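You operate a simulated robot arm through the tools that you are given. There is no shell and no other tool.

The job below is to be done with a simulated robot arm. You get a single attempt, and the scene is never put back.

JOB
Tip the spoilt sample in the blue rim beaker and the drip cup into the red rim beaker.
Fine: empty both, put each back and leave the clear sample as it is. Spill nothing. Set down upright: what you pick out, drip cup.

Only the result counts: the job must be done as asked and must still hold three seconds after the hand-in. Knocking over, shifting, dropping, spilling or breaking anything else fails it.

ROBOT AND FRAMES
A 7-joint arm with a two-finger parallel gripper, fixed in place. Base frame: the origin is on the floor under the middle of its stand, x ahead of it, y to its left, z up. Lengths are in mm, angles in degrees, forces in N, time in s.
It reaches about 1247 mm from its shoulder. Its first joint turns from -132.0 to 132.0 degrees. Payload 3.91 kg.
Tool frame: the origin (TCP) lies between the finger pads and is the grasp point; the fingertips stand 30 mm ahead of it; z points along the fingers, y is the line along which they close. The gripper opens to 110 mm. The fingers are 20 mm wide and 10 mm thick; the gripper's body (48 by 112 mm) begins 55 mm behind the TCP.
Orientation is told as [roll, pitch, yaw] about the base's x, y, z axes, in that order, counted from this pose: with the fingers straight down and closing along the base's y, the tool's x points along the base's -x, its y along +y and its z along -z.

CONTROLS
- The arm moves only by the tool arm_command. Its argument "rows" is a list of rows, each a list of 6 numbers: the shift along the tool's x, y, z in mm, then the turn, a rotation vector about the tool's x, y, z in degrees. In form: [[x, y, z, ax, ay, az], ...]. A call has 1 to 20 rows; each row is the pose to reach, as a shift and turn from the pose commanded when the call began, along the tool's axes at that moment. "gripper" is the closure, from 0 (fully open) to 1 (shut), set as the call begins (left out, the last holds). Rows are played at 5 a second. More than 50 mm and 8.6 degrees between two rows, or a gripper value outside its range, and nothing of the call is played. Where a pose cannot be reached the arm comes as near as it can. A force on the tool above 40 N (or 10 N above the force at the start of the call, whichever is more), or a blocked arm, ends the call early, and 0.2 s more pass. Each finger travels about 108 mm/s and halts on what it meets, pressing with about 35 N; the grip force reading is that of the motor and also rises with nothing between the fingers. The clock runs only during rows and for 0.2 s after the last one: add rows that repeat a pose to give the fingers time. It gives the time, the measured TCP pose, the force on the tool (base axes), the opening and the grip force at its end, in the units of the frame above (readings bear some noise), with the torque about the TCP (base axes, N m) and any sound that the robot's microphone picked up, and new pictures: "show" is both (left out), scene, wrist or none.
- Cameras (640 x 400 px; columns grow to the right, rows downward): "scene" is fixed at [218.9, -500.3, 1068.9]; the picture's right is [0.75, -0.66, 0.00], its down [-0.24, -0.27, -0.93] and it looks along [0.61, 0.70, -0.36] (base axes); focal length 343 px, centre (320, 200). "wrist" rides on the gripper at [72, 17, -103] in the tool frame; the picture's right is [-0.23, 0.97, 0.00], its down [-0.76, -0.18, -0.62] and it looks along [-0.61, -0.14, 0.78] (tool axes); focal length 222 px, centre (320, 200). There is no depth. A picture from a camera that has moved, and an enlarged one, comes with that camera's place and axes in the base frame and with its lens.
- enlarge(camera, box): a new picture of the part [left, top, right, bottom] of that camera's present view, enlarged. The clock stands still meanwhile.
- close_job(): hands the job in; it is judged then, once.

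Nothing tells you positions but the pictures and the camera data. Unless the task says otherwise, let go and move clear before handing in.

The tools are called after "Emit:" as a command line: name --pt "numbers of a row" for each row, then --argument value for the rest, lists and objects as JSON in quotes. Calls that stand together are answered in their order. arm_command: Moves the arm, as the interface text tells. Its arguments: {"type":"object","properties":{"rows":{"type":"array","items":{"type":"array","items":{"type":"number"}}},"gripper":{"type":"number"},"show":{"type":"string","enum":["both","scene","wrist","none"]}},"required":["rows"]} The other tools are called the same way: enlarge (camera, box) takes an enlarged picture of a part of a camera's view; close_job () hands the job in.

At the start:

```text
time: 0.0
position: [713.1, 56.4, 989.5]
tool_rot: [0.0, 0.0, 0.1]
wrist_force: [0.0, 0.7, 0.7]
wrist_torque: [-0.02, -0.01, 0.0]
grip_width: 109.9
grasp_force: 0.0
```

scene: 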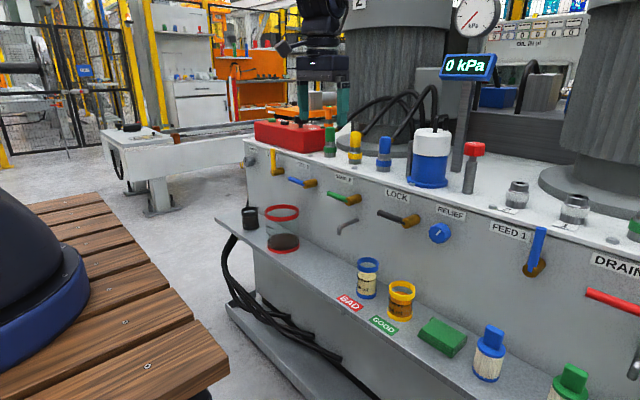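
wrist: 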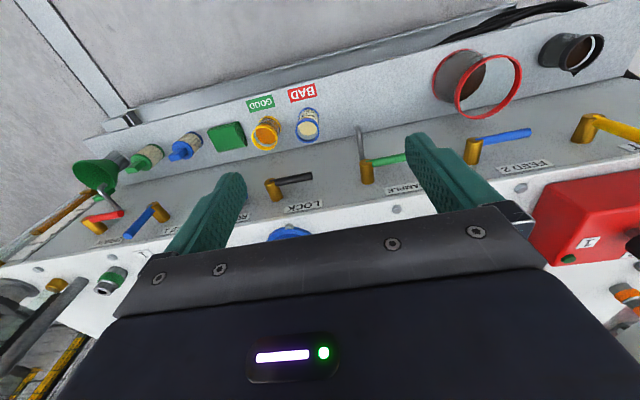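

I see a shelf in front of a machine holding a red-rim beaker, a black cup (probably the drip cup), a blue-rim beaker by the BAD label and a yellow-rim beaker by the GOOD label. I'll enlarge the views to pin down positions before moving.

Emit:
enlarge --camera "scene" --box '[220, 180, 440, 340]'

Emit:
enlarge --camera "wrist" --box '[220, 20, 640, 200]'

```text
2.50 times, centred on (330, 260) of scene
camera zoom: at [218.9, -500.3, 1068.9], right [0.75, -0.66, 0.0], down [-0.24, -0.27, -0.93], along [0.61, 0.7, -0.36], focal length 857 px, centre (295, 50)
```

zoom: 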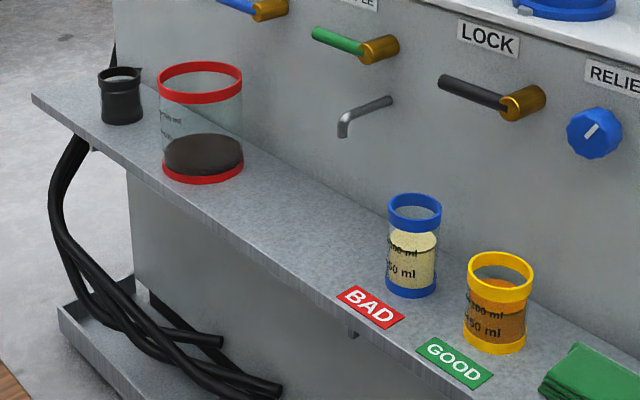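

```text
1.52 times, centred on (430, 110) of wrist
camera zoom: at [640.5, 74.3, 1092.3], right [0.23, 0.97, 0.0], down [0.76, -0.18, 0.62], along [0.61, -0.14, -0.78], focal length 338 px, centre (152, 337)
```

zoom: 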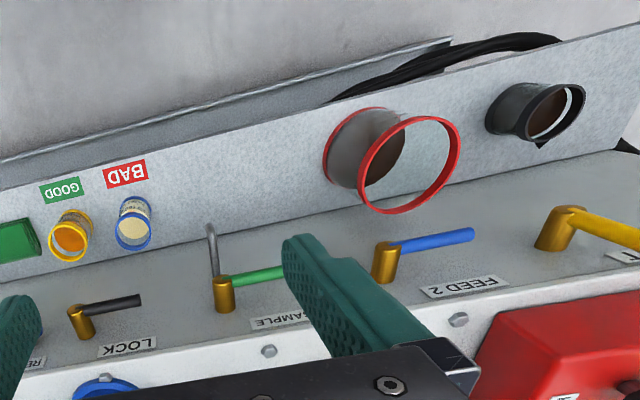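

The scene camera and wrist camera agree on rough positions: blue beaker near (829, 5), red beaker near (812, 372), black cup near (810, 585), and the shelf at about z 480. Next I'll zoom in to find the drip cup's spout and check how the samples look.

Emit:
enlarge --camera "scene" --box '[235, 190, 315, 260]'

Emit:
enlarge --camera "wrist" --box '[520, 20, 640, 95]'

Emit:
enlarge --camera "scene" --box '[335, 245, 435, 335]'

```text
5.71 times, centred on (275, 225) of scene
camera zoom: at [218.9, -500.3, 1068.9], right [0.75, -0.66, 0.0], down [-0.24, -0.27, -0.93], along [0.61, 0.7, -0.36], focal length 1958 px, centre (577, 57)
```

zoom: 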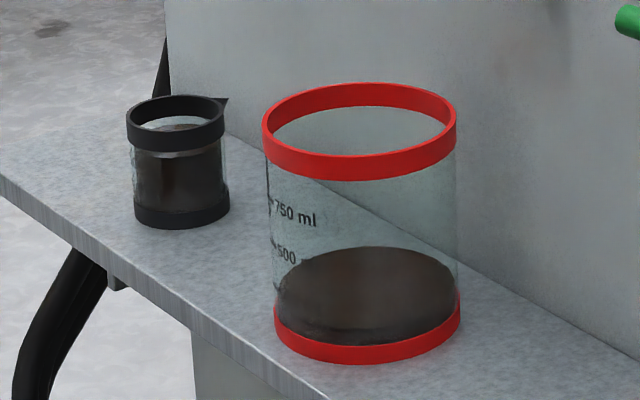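

```text
5.33 times, centred on (580, 58) of wrist
camera zoom: at [640.5, 74.3, 1092.3], right [0.23, 0.97, 0.0], down [0.76, -0.18, 0.62], along [0.61, -0.14, -0.78], focal length 1185 px, centre (-1067, 960)
```

zoom: 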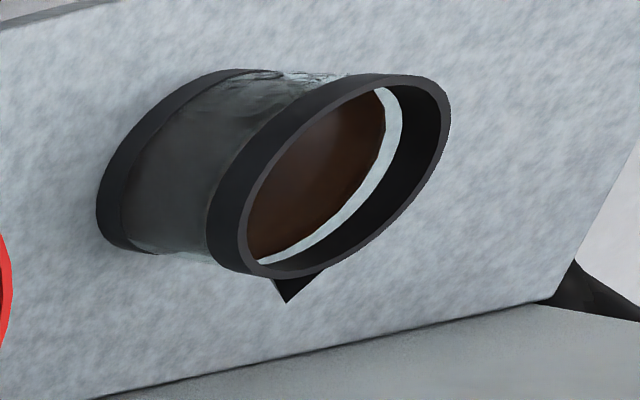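

```text
4.44 times, centred on (385, 290) of scene
camera zoom: at [218.9, -500.3, 1068.9], right [0.75, -0.66, 0.0], down [-0.24, -0.27, -0.93], along [0.61, 0.7, -0.36], focal length 1523 px, centre (31, -200)
```

zoom: 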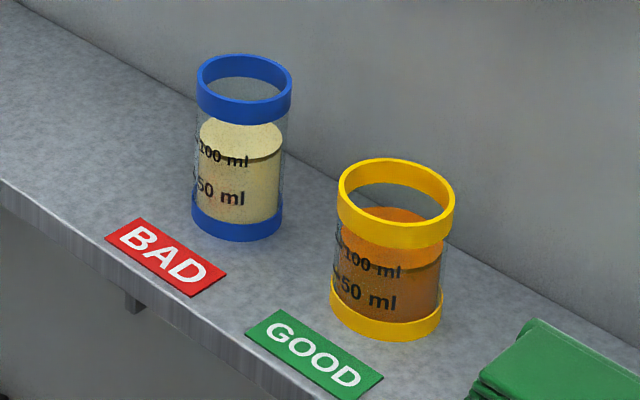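

The drip cup is black with a small beak pointing roughly +x, towards the machine. The blue-rim beaker by BAD holds the spoilt sample, and yellow by GOOD must stay untouched. First I'll back the arm off in free space and check that it can point the fingers forward.

Emit:
arm_command --pt "8 0 14 0 -7.5 0" --pt "16 0 28 0 -15 0" --pt "24 0 42 0 -22.5 0" --pt "32 0 56 0 -30 0" --pt "40 0 70 0 -37.5 0" --pt "48 0 84 0 -45 0" --pt "56 0 98 0 -52.5 0" --pt "64 0 112 0 -60 0" --pt "72 0 126 0 -67.5 0" --pt "80 0 140 0 -75 0" --pt "88 0 154 0 -82.5 0" --pt "96 0 168 0 -90 0" --pt "96 0 168 0 -90 0" --gripper 0

Emit:
enlarge --camera "scene" --box '[180, 0, 480, 190]'

```text
time: 2.8
position: [619.4, 59.1, 818.7]
tool_rot: [-179.1, -89.9, 178.9]
wrist_force: [-0.3, -0.6, 0.5]
wrist_torque: [-0.01, -0.02, 0.02]
grip_width: 109.8
grasp_force: 0.0
out of reach, approached as far as the arm can: row 7, 8, 9, 10, 11, 12, 13
camera wrist: at [517.3, 76.9, 745.4], right [0.0, 0.97, 0.23], down [-0.63, -0.18, 0.76], along [0.78, -0.14, 0.61], focal length 222 px, centre (320, 200)
```

scene: 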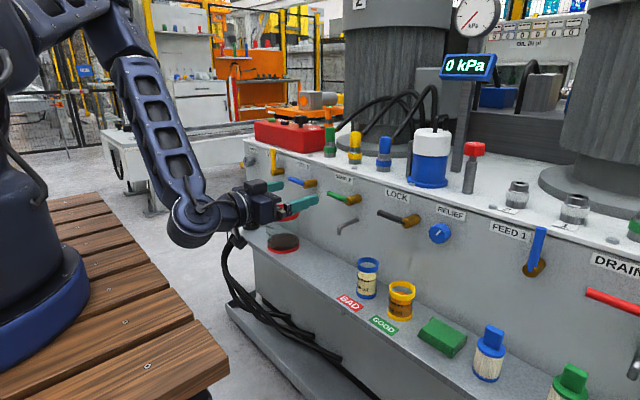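
wrist: 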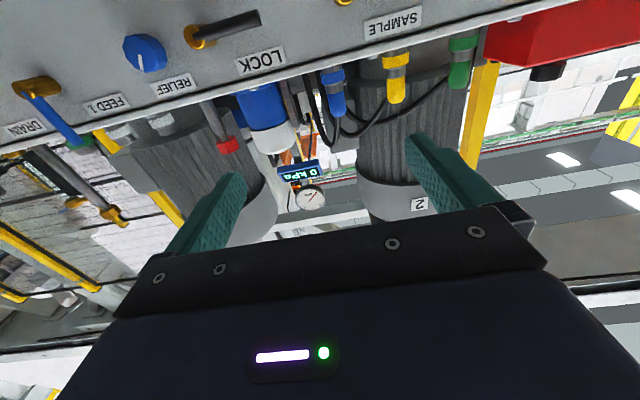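

```text
2.11 times, centred on (330, 95) of scene
camera zoom: at [218.9, -500.3, 1068.9], right [0.75, -0.66, 0.0], down [-0.24, -0.27, -0.93], along [0.61, 0.7, -0.36], focal length 721 px, centre (299, 421)
```

zoom: 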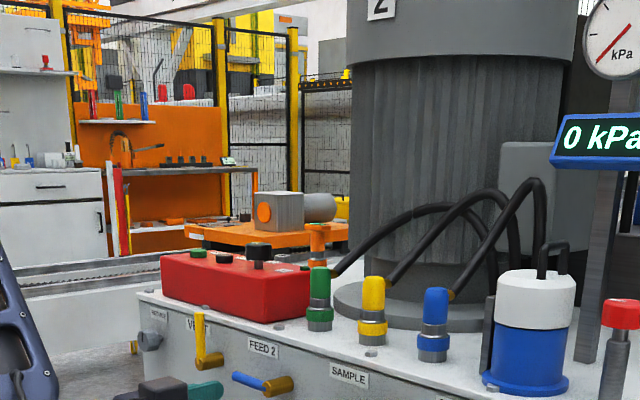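

The arm can point its fingers horizontally forward, with the elbow high and the forearm coming down. I'll look closer at the gripper to see whether a camera housing hangs below it.

Emit:
enlarge --camera "scene" --box '[150, 150, 350, 270]'

Emit:
enlarge --camera "scene" --box '[0, 0, 260, 260]'

```text
3.20 times, centred on (250, 210) of scene
camera zoom: at [218.9, -500.3, 1068.9], right [0.75, -0.66, 0.0], down [-0.24, -0.27, -0.93], along [0.61, 0.7, -0.36], focal length 1096 px, centre (544, 168)
```

zoom: 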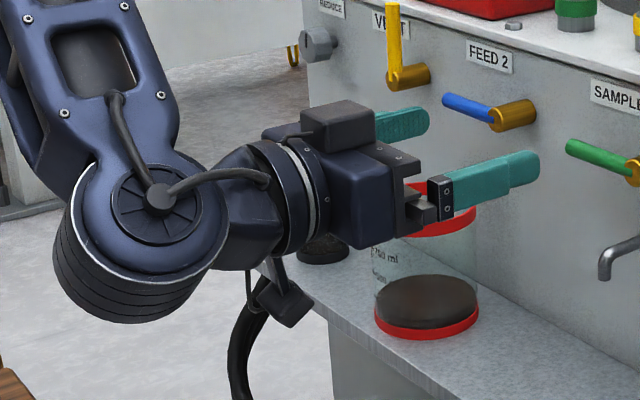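

```text
1.54 times, centred on (130, 130) of scene
camera zoom: at [218.9, -500.3, 1068.9], right [0.75, -0.66, 0.0], down [-0.24, -0.27, -0.93], along [0.61, 0.7, -0.36], focal length 527 px, centre (612, 308)
```

zoom: 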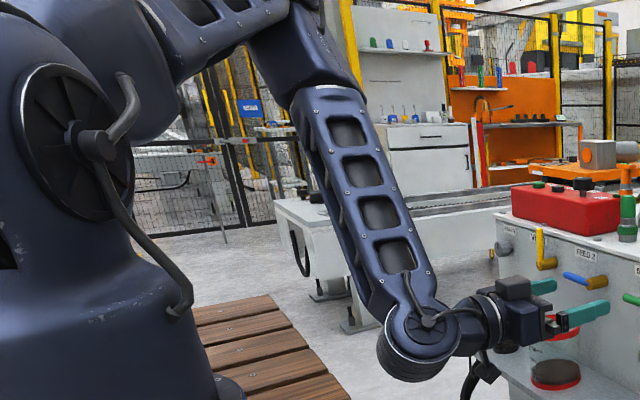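

A camera housing hangs below the gripper in this pose, so I'll approach with the fingers pitched about 20° down to keep it off the shelf edge. I'm moving to a standoff in front of the blue-rim beaker.

Emit:
arm_command --pt "37 -8.5 11 0 3.3 0" --pt "74 -17 22 0 6.7 0" --pt "111 -25.5 33 0 10 0" --pt "148 -34 44 0 13.3 0" --pt "185 -42.5 55 0 16.7 0" --pt "221.5 -51 66 0 20 0" --pt "221.5 -51 66 0 20 0" --gripper 0

Emit:
enlarge --camera "wrist" --box '[160, 0, 480, 200]'

```text
time: 4.4
position: [686.1, 8.0, 595.9]
tool_rot: [-0.1, -70.0, 0.1]
wrist_force: [-0.2, 0.0, -0.5]
wrist_torque: [-0.01, -0.01, -0.03]
grip_width: 109.9
grasp_force: 0.0
camera wrist: at [566.1, 25.7, 562.7], right [0.08, 0.97, 0.21], down [-0.32, -0.18, 0.93], along [0.94, -0.14, 0.3], focal length 222 px, centre (320, 200)
```

scene: 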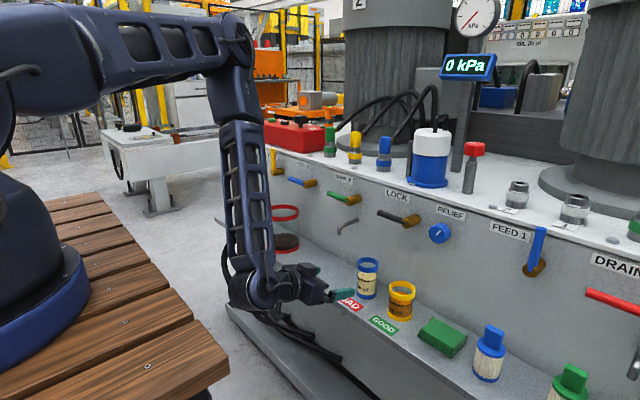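
wrist: 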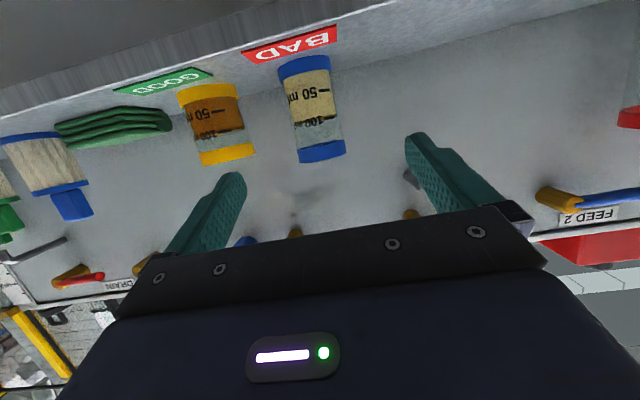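

```text
2.00 times, centred on (320, 100) of wrist
camera zoom: at [566.1, 25.7, 562.7], right [0.08, 0.97, 0.21], down [-0.32, -0.18, 0.93], along [0.94, -0.14, 0.3], focal length 444 px, centre (320, 400)
```

zoom: 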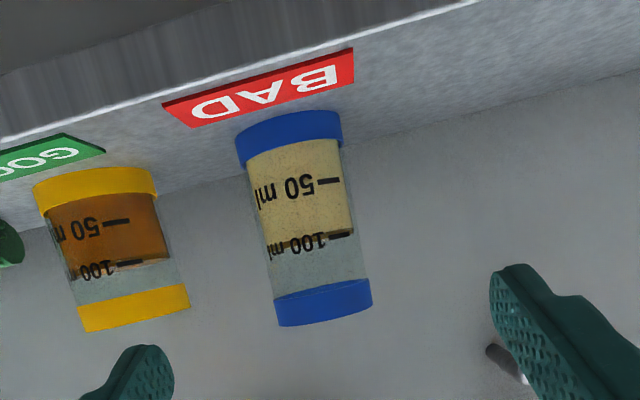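

The arm now tracks well. Refined estimates: shelf z about 494, blue beaker at (819, 1) with its rim near z 596, red beaker at (810, 370) with its rim near z 622, cup at (810, 585). I'll move to free space and test how far the wrist can roll, since pouring depends on that.

Emit:
arm_command --pt "-22 32 -14.4 0 0 0" --pt "-44 64 -28.8 0 0 0" --pt "-66 96 -43.2 0 0 0" --pt "-88 128 -57.6 0 0 0" --pt "-110 160 -72 0 0 0" --pt "-132.4 192 -86.5 0 0 0" --pt "-132.4 192 -86.5 0 0 0" --show "both"

Emit:
arm_command --pt "0 0 0 0 0 8" --pt "0 0 0 0 0 16" --pt "0 0 0 0 0 24" --pt "0 0 0 0 0 32" --pt "0 0 0 0 0 40" --pt "0 0 0 0 0 48" --pt "0 0 0 0 0 56" --pt "0 0 0 0 0 64" --pt "0 0 0 0 0 72" --pt "0 0 0 0 0 80" --pt "0 0 0 0 0 88" --pt "0 0 0 0 0 96" --pt "0 0 0 0 0 104" --pt "0 0 0 0 0 112" --pt "0 0 0 0 0 120" --pt "0 0 0 0 0 128" --pt "0 0 0 0 0 136" --pt "0 0 0 0 0 144" --pt "0 0 0 0 0 144" --show "both"

```text
time: 6.0
position: [650.3, 200.4, 750.1]
tool_rot: [0.0, -69.9, 0.0]
wrist_force: [-0.6, 0.1, 0.2]
wrist_torque: [0.0, 0.01, -0.03]
grip_width: 109.9
grasp_force: 0.1
camera wrist: at [528.6, 218.8, 717.1], right [0.08, 0.97, 0.21], down [-0.32, -0.18, 0.93], along [0.94, -0.14, 0.3], focal length 222 px, centre (320, 200)
```

scene: 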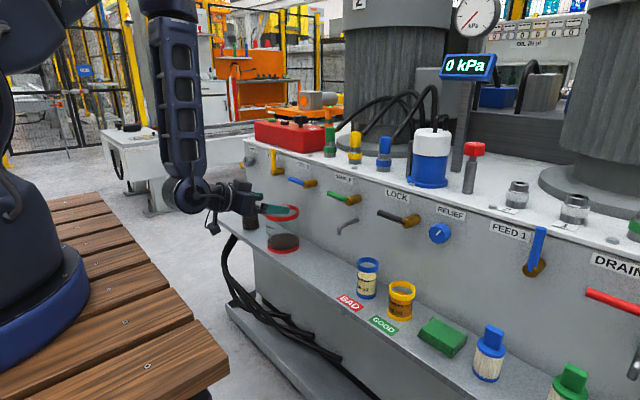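
wrist: 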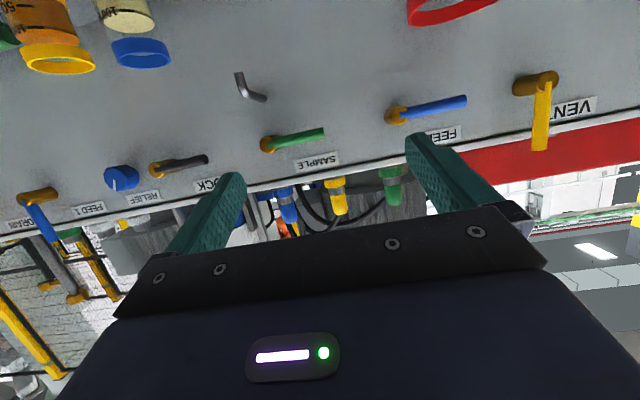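

```text
time: 10.0
position: [651.6, 199.6, 750.3]
tool_rot: [58.2, 49.6, -115.4]
wrist_force: [-0.2, -0.2, 0.2]
wrist_torque: [0.03, 0.01, -0.02]
grip_width: 109.8
grasp_force: 0.0
camera wrist: at [577.9, 229.9, 849.2], right [0.13, -0.92, 0.36], down [-0.83, -0.3, -0.46], along [0.54, -0.24, -0.81], focal length 222 px, centre (320, 200)
```

scene: 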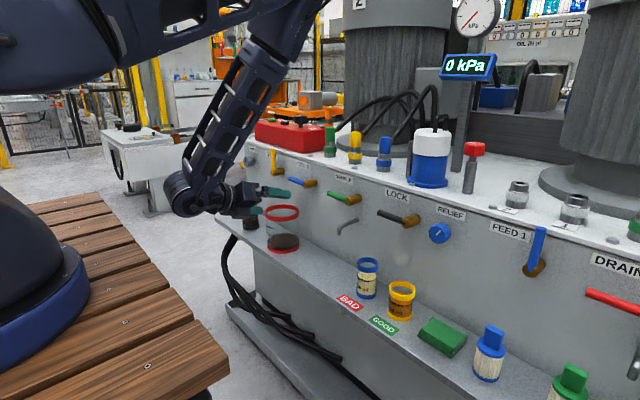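
wrist: 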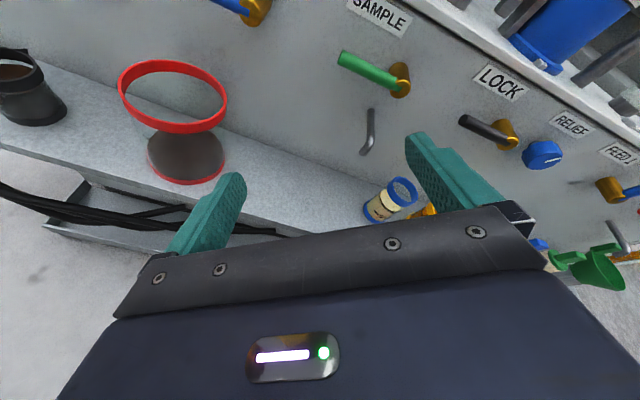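

The wrist rolls to +144° without trouble, and the camera, now on top, has a good view. I'll enlarge the red beaker, the drip cup and the blue beaker from here.

Emit:
enlarge --camera "wrist" --box '[100, 40, 250, 200]'

Emit:
enlarge --camera "wrist" --box '[0, 30, 80, 140]'

Emit:
enlarge --camera "wrist" --box '[340, 160, 440, 240]'

Emit:
enlarge --camera "wrist" --box '[200, 0, 480, 175]'

```text
2.50 times, centred on (175, 120) of wrist
camera zoom: at [577.9, 229.9, 849.2], right [0.13, -0.92, 0.36], down [-0.83, -0.3, -0.46], along [0.54, -0.24, -0.81], focal length 555 px, centre (682, 400)
```

zoom: 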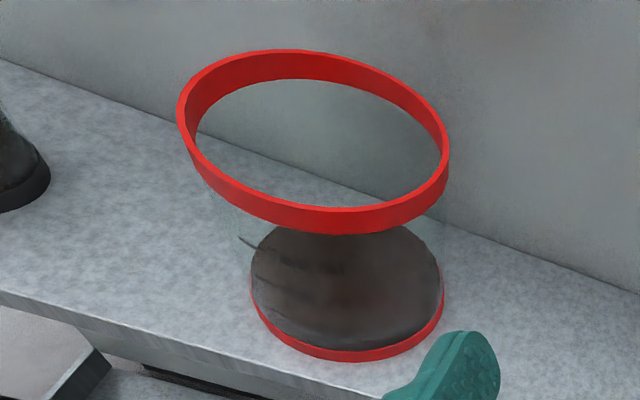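

```text
3.64 times, centred on (40, 85) of wrist
camera zoom: at [577.9, 229.9, 849.2], right [0.13, -0.92, 0.36], down [-0.83, -0.3, -0.46], along [0.54, -0.24, -0.81], focal length 808 px, centre (1338, 618)
```

zoom: 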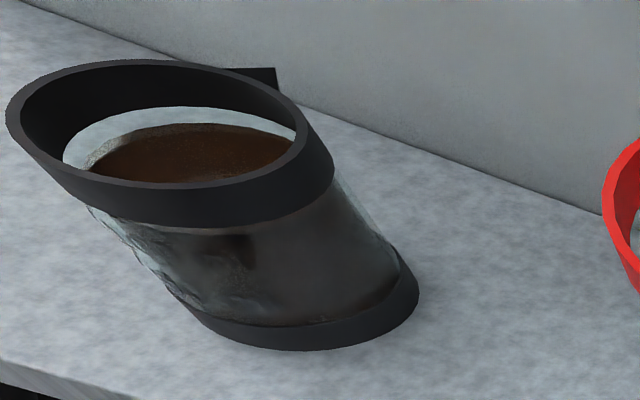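

```text
5.00 times, centred on (390, 200) of wrist
camera zoom: at [577.9, 229.9, 849.2], right [0.13, -0.92, 0.36], down [-0.83, -0.3, -0.46], along [0.54, -0.24, -0.81], focal length 1111 px, centre (-30, 200)
```

zoom: 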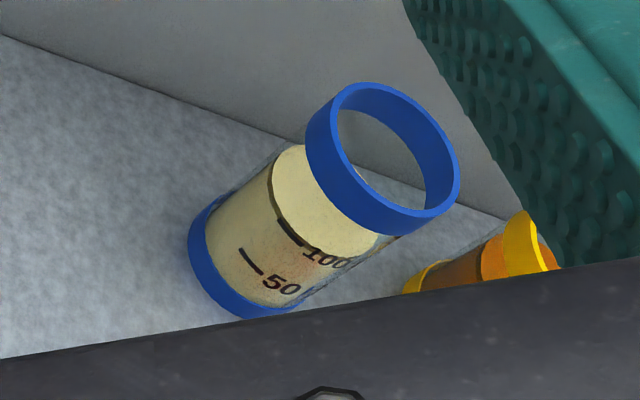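

```text
2.29 times, centred on (340, 88) of wrist
camera zoom: at [577.9, 229.9, 849.2], right [0.13, -0.92, 0.36], down [-0.83, -0.3, -0.46], along [0.54, -0.24, -0.81], focal length 508 px, centre (274, 457)
```

zoom: 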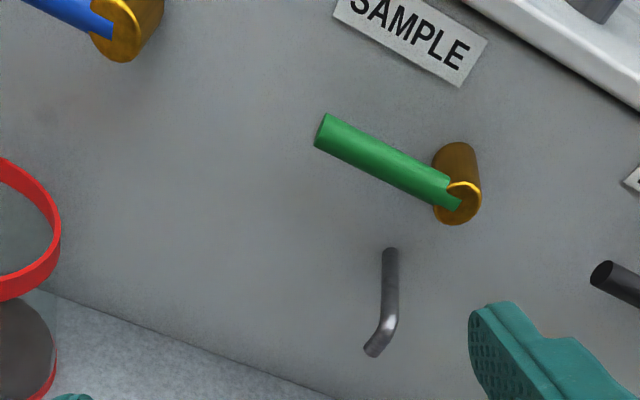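

Wrist roll is not a limit, and triangulation from the two cameras agrees: red rim centre (811, 371, 623.6), blue rim centre (821, 1, 594). With the camera on top I'll slide toward +y for a better look at the drip cup.

Emit:
arm_command --pt "24.5 -33.7 0 0 0 0" --pt "49 -67.4 0 0 0 0" --pt "73.5 -101.1 0 0 0 0" --pt "98 -134.8 0 0 0 0" --pt "122.5 -168.5 0 0 0 0" --pt "147 -202.2 0 0 0 0" --pt "147 -202.2 0 0 0 0" --show "both"

Emit:
enlarge --camera "wrist" --box '[60, 40, 400, 250]'

```text
time: 11.6
position: [652.7, 449.2, 748.4]
tool_rot: [58.1, 49.5, -115.2]
wrist_force: [-0.4, -0.5, -0.1]
wrist_torque: [-0.02, 0.01, 0.02]
grip_width: 110.0
grasp_force: 0.0
camera wrist: at [578.4, 479.5, 848.0], right [0.13, -0.92, 0.37], down [-0.83, -0.3, -0.46], along [0.54, -0.24, -0.81], focal length 222 px, centre (320, 200)
```

scene: 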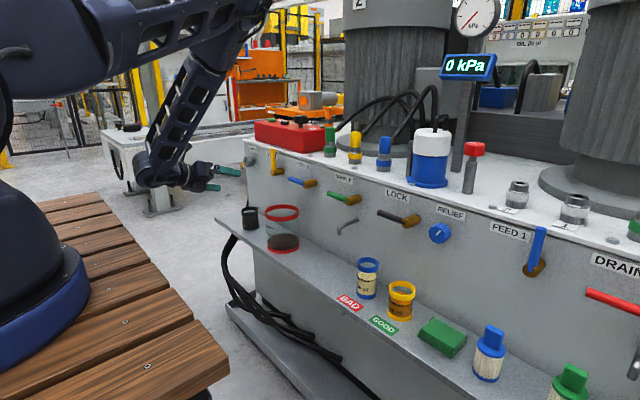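
wrist: 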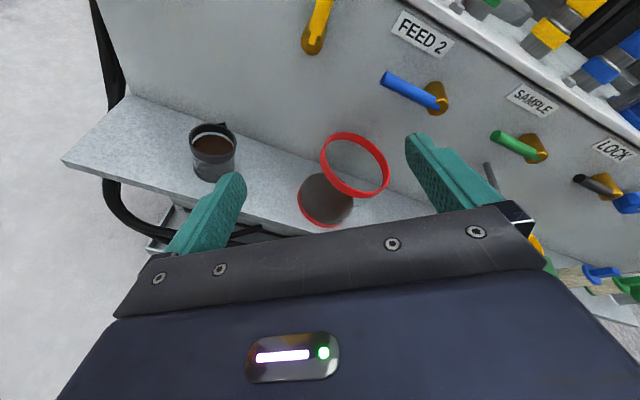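

```text
1.88 times, centred on (230, 145) of wrist
camera zoom: at [578.4, 479.5, 848.0], right [0.13, -0.92, 0.37], down [-0.83, -0.3, -0.46], along [0.54, -0.24, -0.81], focal length 418 px, centre (489, 304)
```

zoom: 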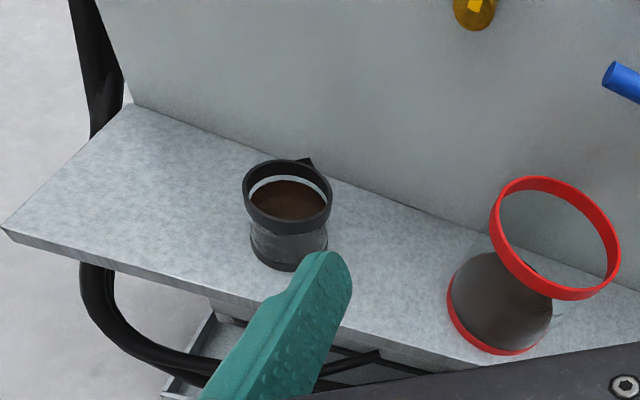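

Emit:
enlarge --camera "wrist" --box '[170, 105, 266, 200]'

Emit:
enlarge --camera "wrist" --box '[280, 0, 480, 130]'

Emit:
enlarge --camera "scene" --box '[225, 130, 425, 260]'

```text
4.21 times, centred on (218, 152) of wrist
camera zoom: at [578.4, 479.5, 848.0], right [0.13, -0.92, 0.37], down [-0.83, -0.3, -0.46], along [0.54, -0.24, -0.81], focal length 935 px, centre (750, 400)
```

zoom: 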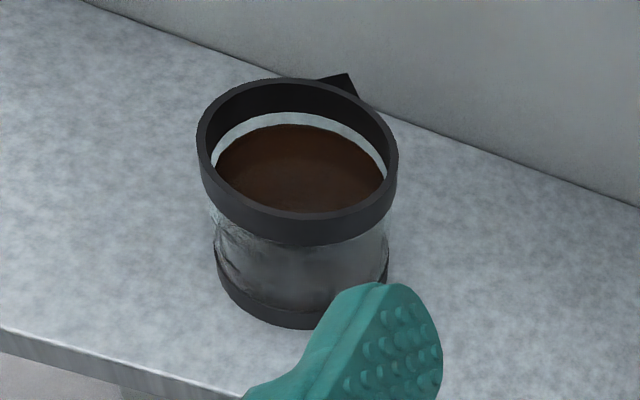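

```text
3.08 times, centred on (380, 65) of wrist
camera zoom: at [578.4, 479.5, 848.0], right [0.13, -0.92, 0.37], down [-0.83, -0.3, -0.46], along [0.54, -0.24, -0.81], focal length 684 px, centre (135, 615)
```

zoom: 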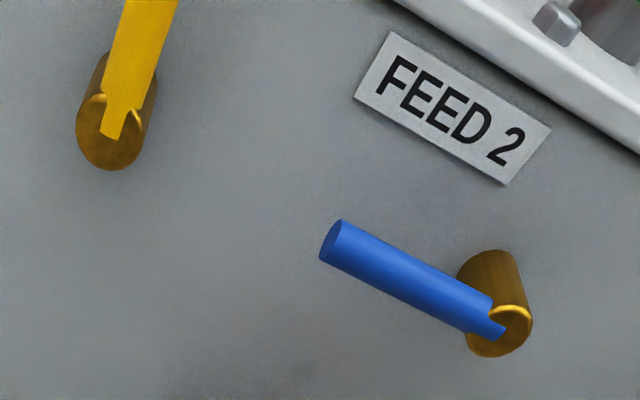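

```text
3.08 times, centred on (325, 195) of scene
camera zoom: at [218.9, -500.3, 1068.9], right [0.75, -0.66, 0.0], down [-0.24, -0.27, -0.93], along [0.61, 0.7, -0.36], focal length 1054 px, centre (305, 215)
```

zoom: 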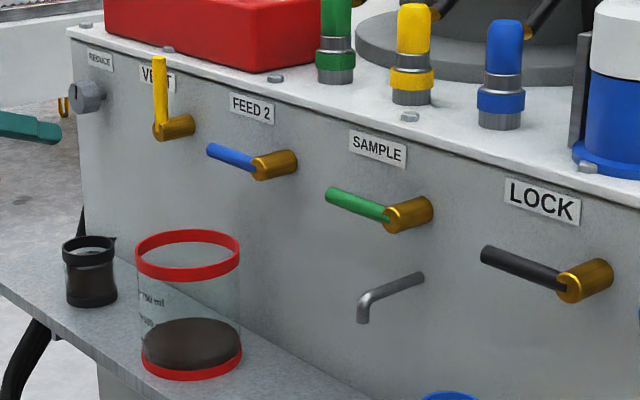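

The drip cup sits near (813, 584) with its beak towards the machine, and the FEED 2 handle tip is near (857, 384, 725), so I'll stay below x of about 835 up there. Before touching anything I'll dry-run the planned pour with an empty gripper, starting by unrolling the wrist.

Emit:
arm_command --pt "0 0 0 0 0 -8" --pt "0 0 0 0 0 -16" --pt "0 0 0 0 0 -24" --pt "0 0 0 0 0 -32" --pt "0 0 0 0 0 -40" --pt "0 0 0 0 0 -48" --pt "0 0 0 0 0 -56" --pt "0 0 0 0 0 -64" --pt "0 0 0 0 0 -72" --pt "0 0 0 0 0 -80" --pt "0 0 0 0 0 -88" --pt "0 0 0 0 0 -96" --pt "0 0 0 0 0 -104" --pt "0 0 0 0 0 -112" --pt "0 0 0 0 0 -120" --pt "0 0 0 0 0 -128" --pt "0 0 0 0 0 -136" --pt "0 0 0 0 0 -144" --pt "0 0 0 0 0 -144" --show "wrist"

```text
time: 15.6
position: [651.3, 450.6, 749.8]
tool_rot: [-0.1, -70.1, 0.4]
wrist_force: [0.5, -0.2, 1.0]
wrist_torque: [0.02, 0.01, 0.0]
grip_width: 109.9
grasp_force: 0.1
camera wrist: at [529.5, 468.2, 716.4], right [0.08, 0.97, 0.21], down [-0.33, -0.18, 0.93], along [0.94, -0.14, 0.3], focal length 222 px, centre (320, 200)
```

wrist: 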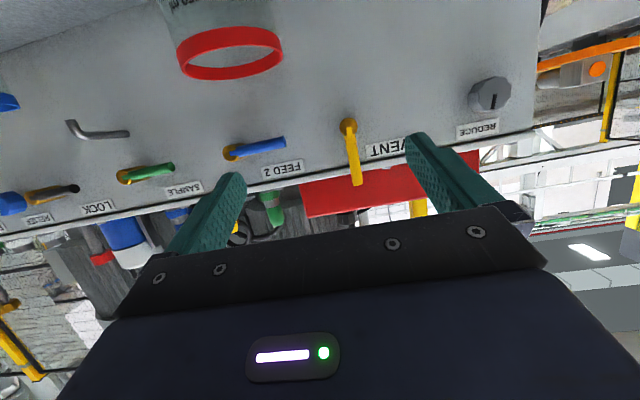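

I'm starting the dry run of the blue-beaker pour with nothing held: move the empty gripper to the pre-pour point on the +y side of the red beaker, then step through the tilt.

Emit:
arm_command --pt "-0.9 -10.5 37.4 1.2 0 0.4" --pt "-1.7 -21 74.8 2.4 0 0.85" --pt "-2.6 -31.4 112 3.5 0 1.3" --pt "-3.4 -41.8 149.5 4.7 0 1.71" --pt "-3.4 -41.8 149.5 4.7 0 1.71" --gripper 0.45 --show "both"

```text
time: 16.8
position: [792.7, 409.5, 701.8]
tool_rot: [-0.1, -70.0, -4.8]
wrist_force: [0.3, 0.1, 0.1]
wrist_torque: [-0.03, 0.03, 0.02]
grip_width: 60.6
grasp_force: 0.1
camera wrist: at [672.4, 438.1, 670.1], right [0.16, 0.96, 0.21], down [-0.34, -0.15, 0.93], along [0.93, -0.22, 0.3], focal length 222 px, centre (320, 200)
```

scene: 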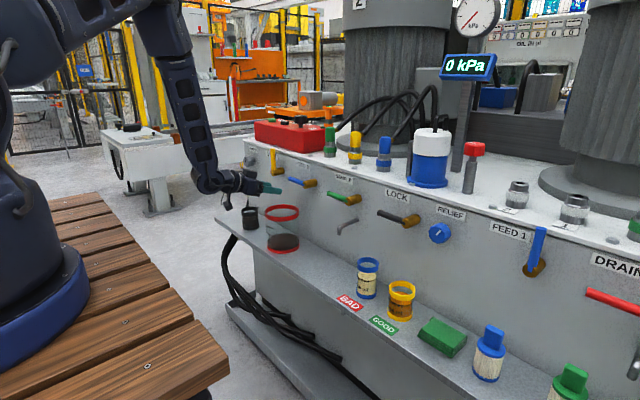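
wrist: 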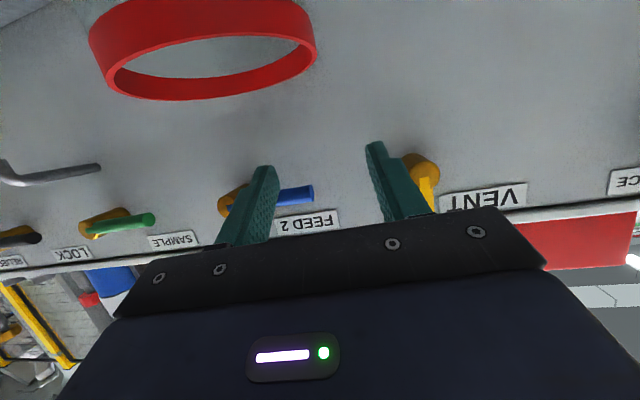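

The pre-pour point was reached exactly. Now the empty tilt.

Emit:
arm_command --pt "-2.91 5.32 -4.32 -2.37 4 6.51" --pt "-4.8 10.07 -7.93 -4.74 8 13.02" --pt "-0.92 14.19 -9.05 -7.11 12 19.53" --pt "6 17.56 -8.6 -9.48 16 26.04" --pt "13.26 20.13 -7.54 -11.85 20 32.55" --pt "14.39 21.87 -8.2 -14.22 24 39.06" --pt "14.2 22.72 -8.79 -16.59 28 45.57" --pt "13.78 22.67 -8.91 -18.96 32 52.08" --pt "14.19 21.73 -8.19 -21.33 36 58.59" --pt "12.76 19.91 -7.59 -23.7 40 65.1" --pt "10.57 17.24 -6.74 -26.07 44 71.61" --pt "6.8 13.8 -6 -28.44 48 78.12" --pt "1.59 9.61 -5.33 -30.8 52 84.64" --pt "-4 4.8 -4.4 -33.17 56 91.15" --pt "-4 4.8 -4.4 -33.17 56 91.15" --show "both"

Emit:
enlarge --camera "scene" --box '[160, 120, 360, 260]'

```text
time: 20.0
position: [790.1, 411.7, 707.7]
tool_rot: [69.2, 30.8, -44.9]
wrist_force: [0.6, 0.1, -0.1]
wrist_torque: [-0.02, -0.01, -0.04]
grip_width: 60.5
grasp_force: 0.0
camera wrist: at [701.4, 375.0, 789.5], right [0.71, -0.22, 0.67], down [0.03, -0.94, -0.34], along [0.7, 0.26, -0.66], focal length 222 px, centre (320, 200)
```

scene: 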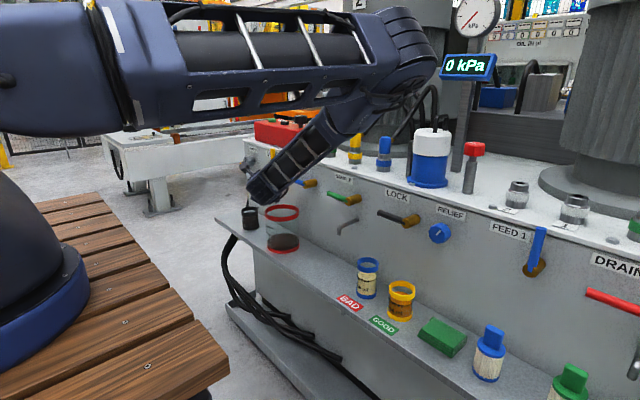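
wrist: 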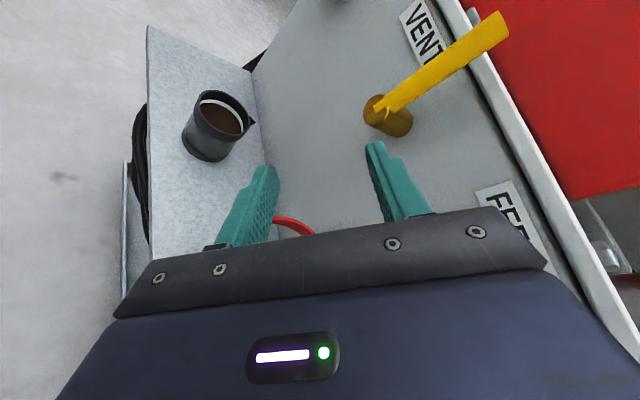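

```text
2.86 times, centred on (260, 190) of scene
camera zoom: at [218.9, -500.3, 1068.9], right [0.75, -0.66, 0.0], down [-0.24, -0.27, -0.93], along [0.61, 0.7, -0.36], focal length 979 px, centre (491, 229)
```

zoom: 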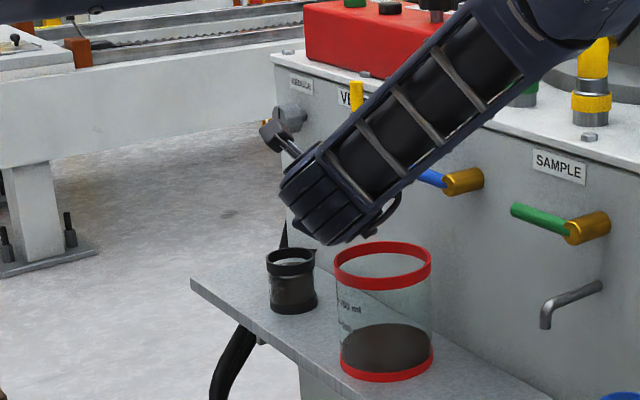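

The tilt reached about 110° with no contact and no reach limit. The elbow swings to the -y side but stays clear. I'll run it backwards to unwind, then go to the blue beaker.

Emit:
arm_command --pt "1.97 -5.76 4.26 2.37 -4 -6.51" --pt "3.49 -11.08 8.08 4.74 -8 -13.02" --pt "5.02 -15.01 11.05 7.11 -12 -19.53" --pt "6.6 -17.43 13.11 9.48 -16 -26.04" --pt "7.72 -19.02 14.5 11.85 -20 -32.55" --pt "8.92 -18.87 14.84 14.22 -24 -39.06" --pt "8.75 -19.24 15 16.59 -28 -45.57" --pt "7.75 -19.23 14.63 18.96 -32 -52.08" --pt "6.57 -17.9 13.39 21.33 -36 -58.59" --pt "7.84 -11.17 9.72 23.7 -40 -65.1" --pt "8.08 -4.56 5.75 26.07 -44 -71.61" --pt "5.92 -0.4 2.4 28.44 -48 -78.12" --pt "-0.05 -1.04 0.62 30.8 -52 -84.64" --pt "-7.16 -2.42 -1.12 33.17 -56 -91.15" --pt "-7.16 -2.42 -1.12 33.17 -56 -91.15" --show "scene"

```text
time: 23.2
position: [792.6, 408.3, 701.9]
tool_rot: [-0.3, -70.0, -4.8]
wrist_force: [0.1, 1.1, 0.0]
wrist_torque: [-0.04, 0.01, -0.01]
grip_width: 60.4
grasp_force: 0.0
```

scene: 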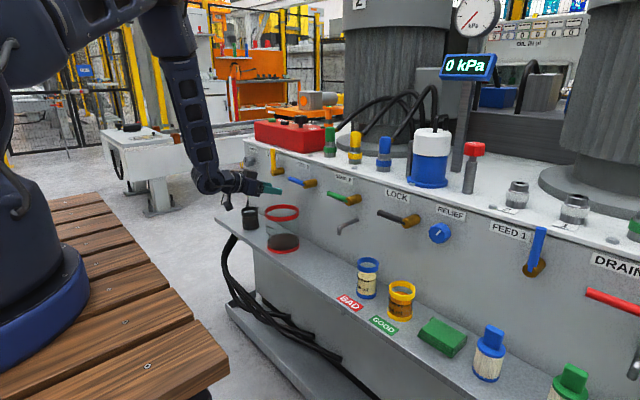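

The return was exact. Now I'll back away from the machine and travel to the standoff in front of the blue beaker, opening the fingers to about 84 mm so they clear the yellow beaker.

Emit:
arm_command --pt "12.5 -3.2 -34.3 0 0 0" --pt "25 -6.4 -68.7 0 0 0" --pt "37.5 -9.6 -103 0 0 0" --pt "48.9 -50 -92.7 -0.47 0 -0.17" --pt "60.2 -90.4 -82.4 -0.94 0 -0.34" --pt "71.6 -130.8 -72.1 -1.41 0 -0.51" --pt "82.9 -171.2 -61.8 -1.88 0 -0.68" --pt "94.3 -211.6 -51.5 -2.35 0 -0.85" --pt "105.7 -252 -41.2 -2.82 0 -1.03" --pt "117 -292.4 -30.9 -3.29 0 -1.2" --pt "128.4 -332.8 -20.6 -3.76 0 -1.37" --pt "139.7 -373.2 -10.3 -4.23 0 -1.54" --pt "151.1 -413.6 0 -4.7 0 -1.71" --pt "151.1 -413.6 0 -4.7 0 -1.71" --gripper 0.24 --show "both"

Emit:
enlarge --camera "wrist" --box '[160, 0, 480, 220]'

Emit:
enlarge --camera "scene" --box '[240, 220, 440, 345]'

```text
time: 26.2
position: [703.5, 1.0, 559.7]
tool_rot: [0.1, -70.0, 0.0]
wrist_force: [0.4, 0.1, -0.7]
wrist_torque: [0.02, 0.0, 0.0]
grip_width: 83.5
grasp_force: 0.0
camera wrist: at [582.7, 18.2, 525.9], right [0.08, 0.97, 0.21], down [-0.33, -0.18, 0.93], along [0.94, -0.14, 0.3], focal length 222 px, centre (320, 200)
```

scene: 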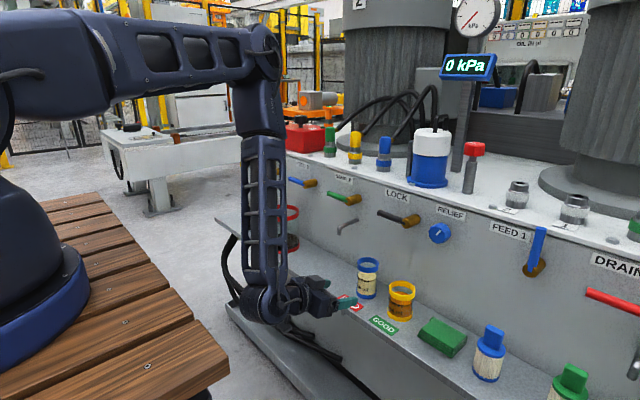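
wrist: 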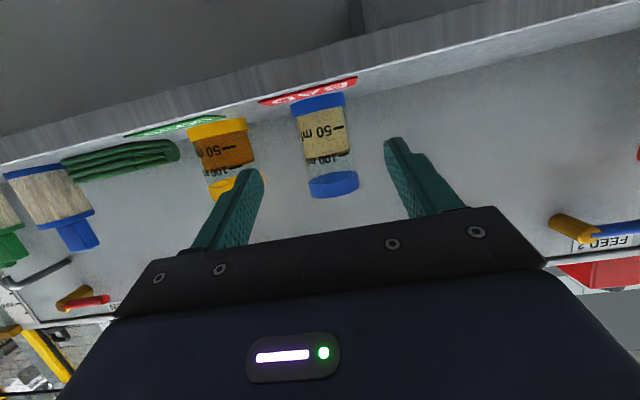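

```text
1.82 times, centred on (320, 110) of wrist
camera zoom: at [582.7, 18.2, 525.9], right [0.08, 0.97, 0.21], down [-0.33, -0.18, 0.93], along [0.94, -0.14, 0.3], focal length 404 px, centre (320, 364)
```

zoom: 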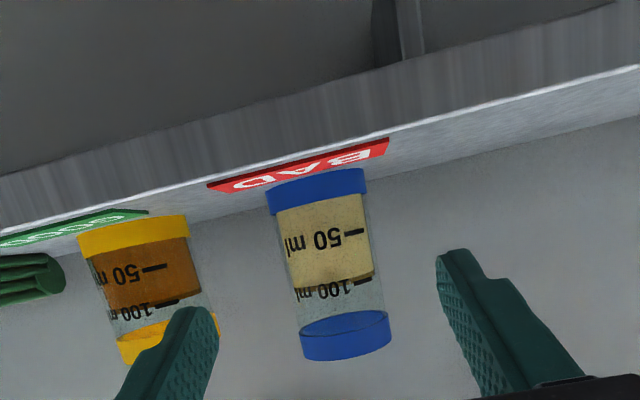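

```text
3.20 times, centred on (340, 282) of scene
camera zoom: at [218.9, -500.3, 1068.9], right [0.75, -0.66, 0.0], down [-0.24, -0.27, -0.93], along [0.61, 0.7, -0.36], focal length 1096 px, centre (256, -64)
```

zoom: 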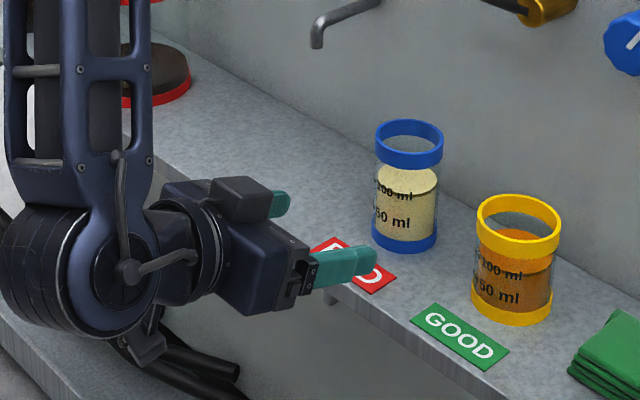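

The blue beaker is centred at y about 1, between the fingers, and its liquid is a bit over half full. I'll advance along x so the pads straddle it, leaving the fingers open for now.

Emit:
arm_command --pt "-5.2 0 19 0 0 0" --pt "-10.4 0 37.9 0 0 0" --pt "-15.5 0 56.9 0 0 0" --pt "-20.7 0 75.8 0 0 0" --pt "-25.9 0 94.8 0 0 0" --pt "-31.1 0 113.7 0 0 0" --pt "-31.1 0 113.7 0 0 0" --gripper 0.24 --show "both"

Emit:
enlarge --camera "scene" --box '[290, 230, 440, 340]'

Emit:
enlarge --camera "wrist" --box '[200, 60, 440, 230]'

```text
time: 27.8
position: [821.9, 0.9, 549.3]
tool_rot: [0.0, -70.1, 0.0]
wrist_force: [0.1, 0.6, 0.4]
wrist_torque: [0.0, -0.02, 0.02]
grip_width: 83.6
grasp_force: 0.1
camera wrist: at [700.2, 19.2, 516.7], right [0.08, 0.97, 0.21], down [-0.33, -0.18, 0.93], along [0.94, -0.14, 0.3], focal length 222 px, centre (320, 200)
```

scene: 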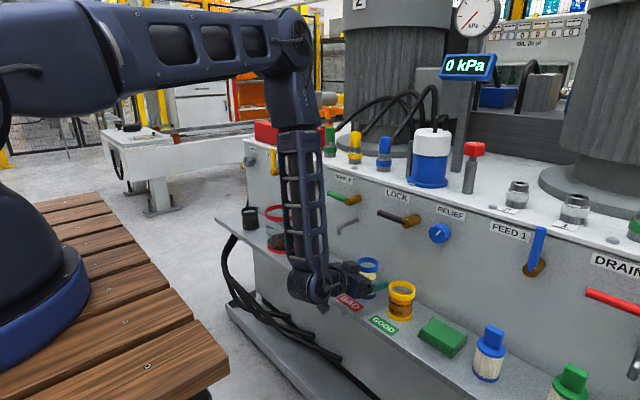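
wrist: 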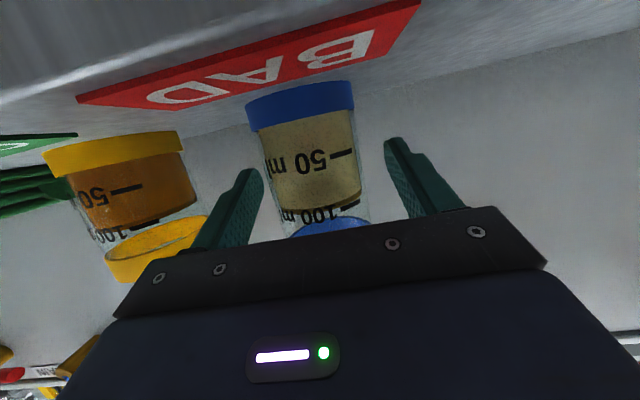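

```text
3.64 times, centred on (365, 285) of scene
camera zoom: at [218.9, -500.3, 1068.9], right [0.75, -0.66, 0.0], down [-0.24, -0.27, -0.93], along [0.61, 0.7, -0.36], focal length 1246 px, centre (156, -109)
```

zoom: 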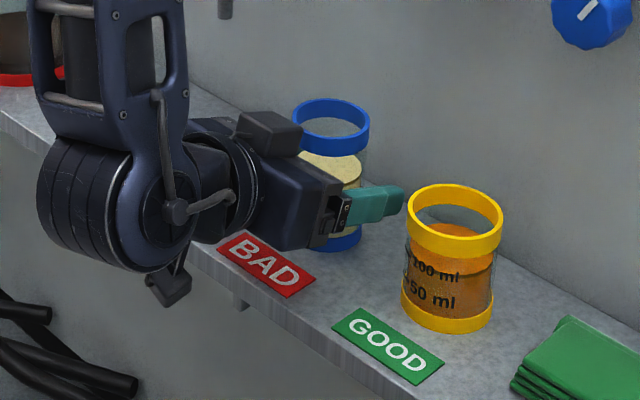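

```text
2.35 times, centred on (320, 145) of wrist
camera zoom: at [700.2, 19.2, 516.7], right [0.08, 0.97, 0.21], down [-0.33, -0.18, 0.93], along [0.94, -0.14, 0.3], focal length 523 px, centre (320, 329)
```

zoom: 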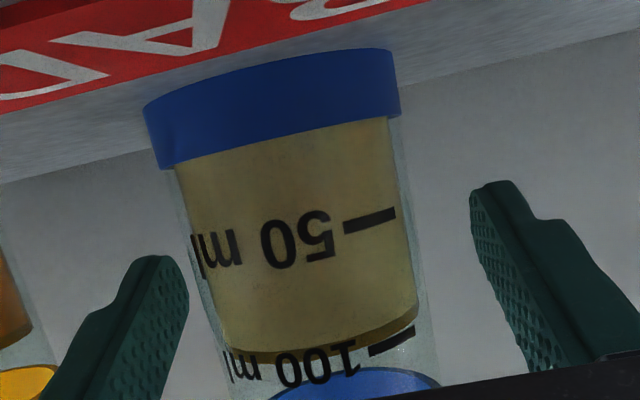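

The beaker sits centred between the fingers with no contact. Now I'll close the grip.

Emit:
arm_command --pt "0 0 0 0 0 0" --pt "0 0 0 0 0 0" --pt "0 0 0 0 0 0" --pt "0 0 0 0 0 0" --gripper 0.8 --show "both"

Emit:
enlarge --camera "wrist" --box '[200, 60, 440, 230]'

```text
time: 28.8
position: [821.9, 0.8, 549.7]
tool_rot: [0.0, -70.0, 0.1]
wrist_force: [0.1, 0.8, 0.1]
wrist_torque: [-0.02, -0.01, 0.01]
grip_width: 52.7
grasp_force: 34.6
camera wrist: at [700.0, 19.2, 516.8], right [0.08, 0.97, 0.21], down [-0.33, -0.18, 0.93], along [0.94, -0.14, 0.3], focal length 222 px, centre (320, 200)
```

scene: 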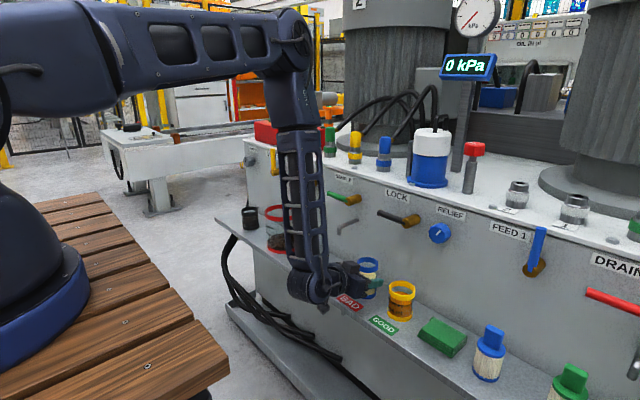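
wrist: 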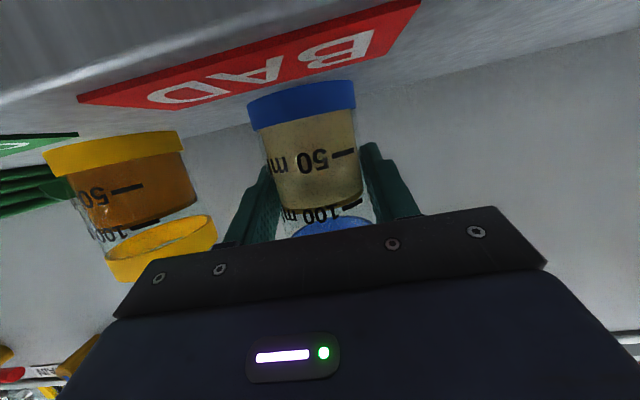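

```text
2.35 times, centred on (320, 145) of wrist
camera zoom: at [700.0, 19.2, 516.8], right [0.08, 0.97, 0.21], down [-0.33, -0.18, 0.93], along [0.94, -0.14, 0.3], focal length 523 px, centre (320, 329)
```

zoom: 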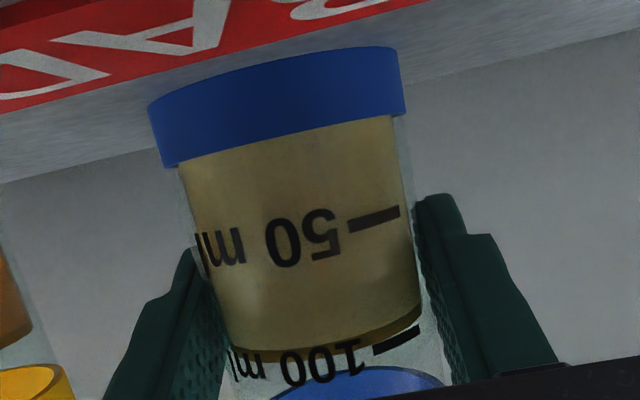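

The grip is firm at 52.7 mm and 34.6 N. I'll lift gently by 30 mm first.

Emit:
arm_command --pt "-1.9 0 -0.7 0 0 0" --pt "-5.6 0 -2.1 0 0 0" --pt "-11.3 0 -4.1 0 0 0" --pt "-16.9 0 -6.2 0 0 0" --pt "-22.6 0 -8.2 0 0 0" --pt "-26.3 0 -9.6 0 0 0" --pt "-28.2 0 -10.3 0 0 0" --pt "-28.2 0 -10.3 0 0 0" --show "both"

Emit:
enlarge --camera "scene" --box '[290, 220, 440, 330]'

```text
time: 30.6
position: [822.3, 1.4, 581.1]
tool_rot: [0.0, -70.1, 0.0]
wrist_force: [0.1, -0.4, -2.3]
wrist_torque: [-0.03, 0.01, 0.01]
grip_width: 52.5
grasp_force: 34.9
camera wrist: at [700.9, 19.2, 547.4], right [0.08, 0.97, 0.21], down [-0.33, -0.18, 0.93], along [0.94, -0.14, 0.3], focal length 222 px, centre (320, 200)
```

scene: 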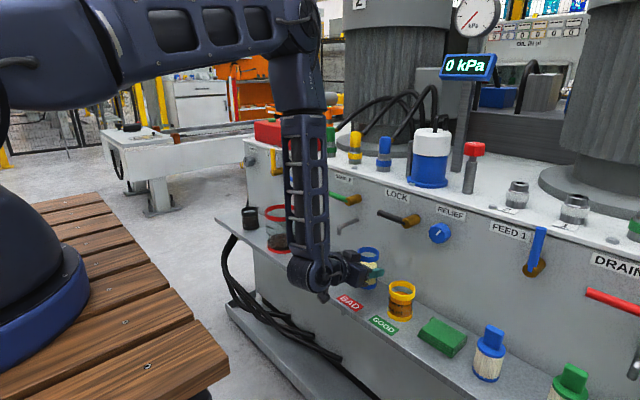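
wrist: 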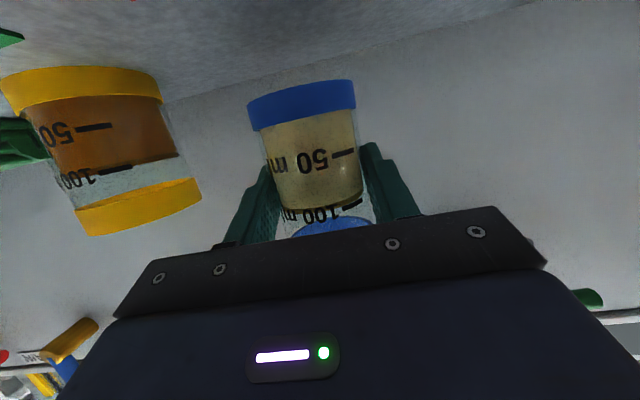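

```text
3.64 times, centred on (365, 275) of scene
camera zoom: at [218.9, -500.3, 1068.9], right [0.75, -0.66, 0.0], down [-0.24, -0.27, -0.93], along [0.61, 0.7, -0.36], focal length 1246 px, centre (156, -73)
```

zoom: 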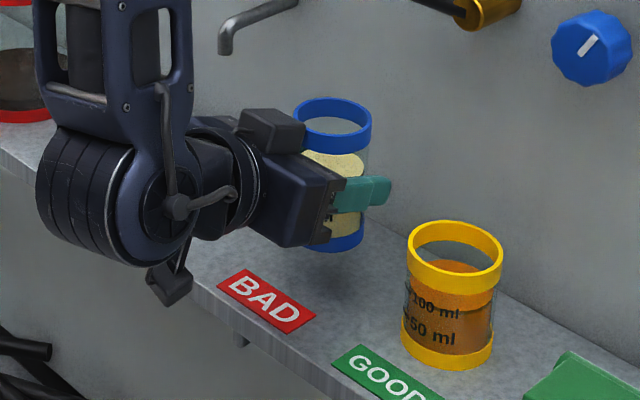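

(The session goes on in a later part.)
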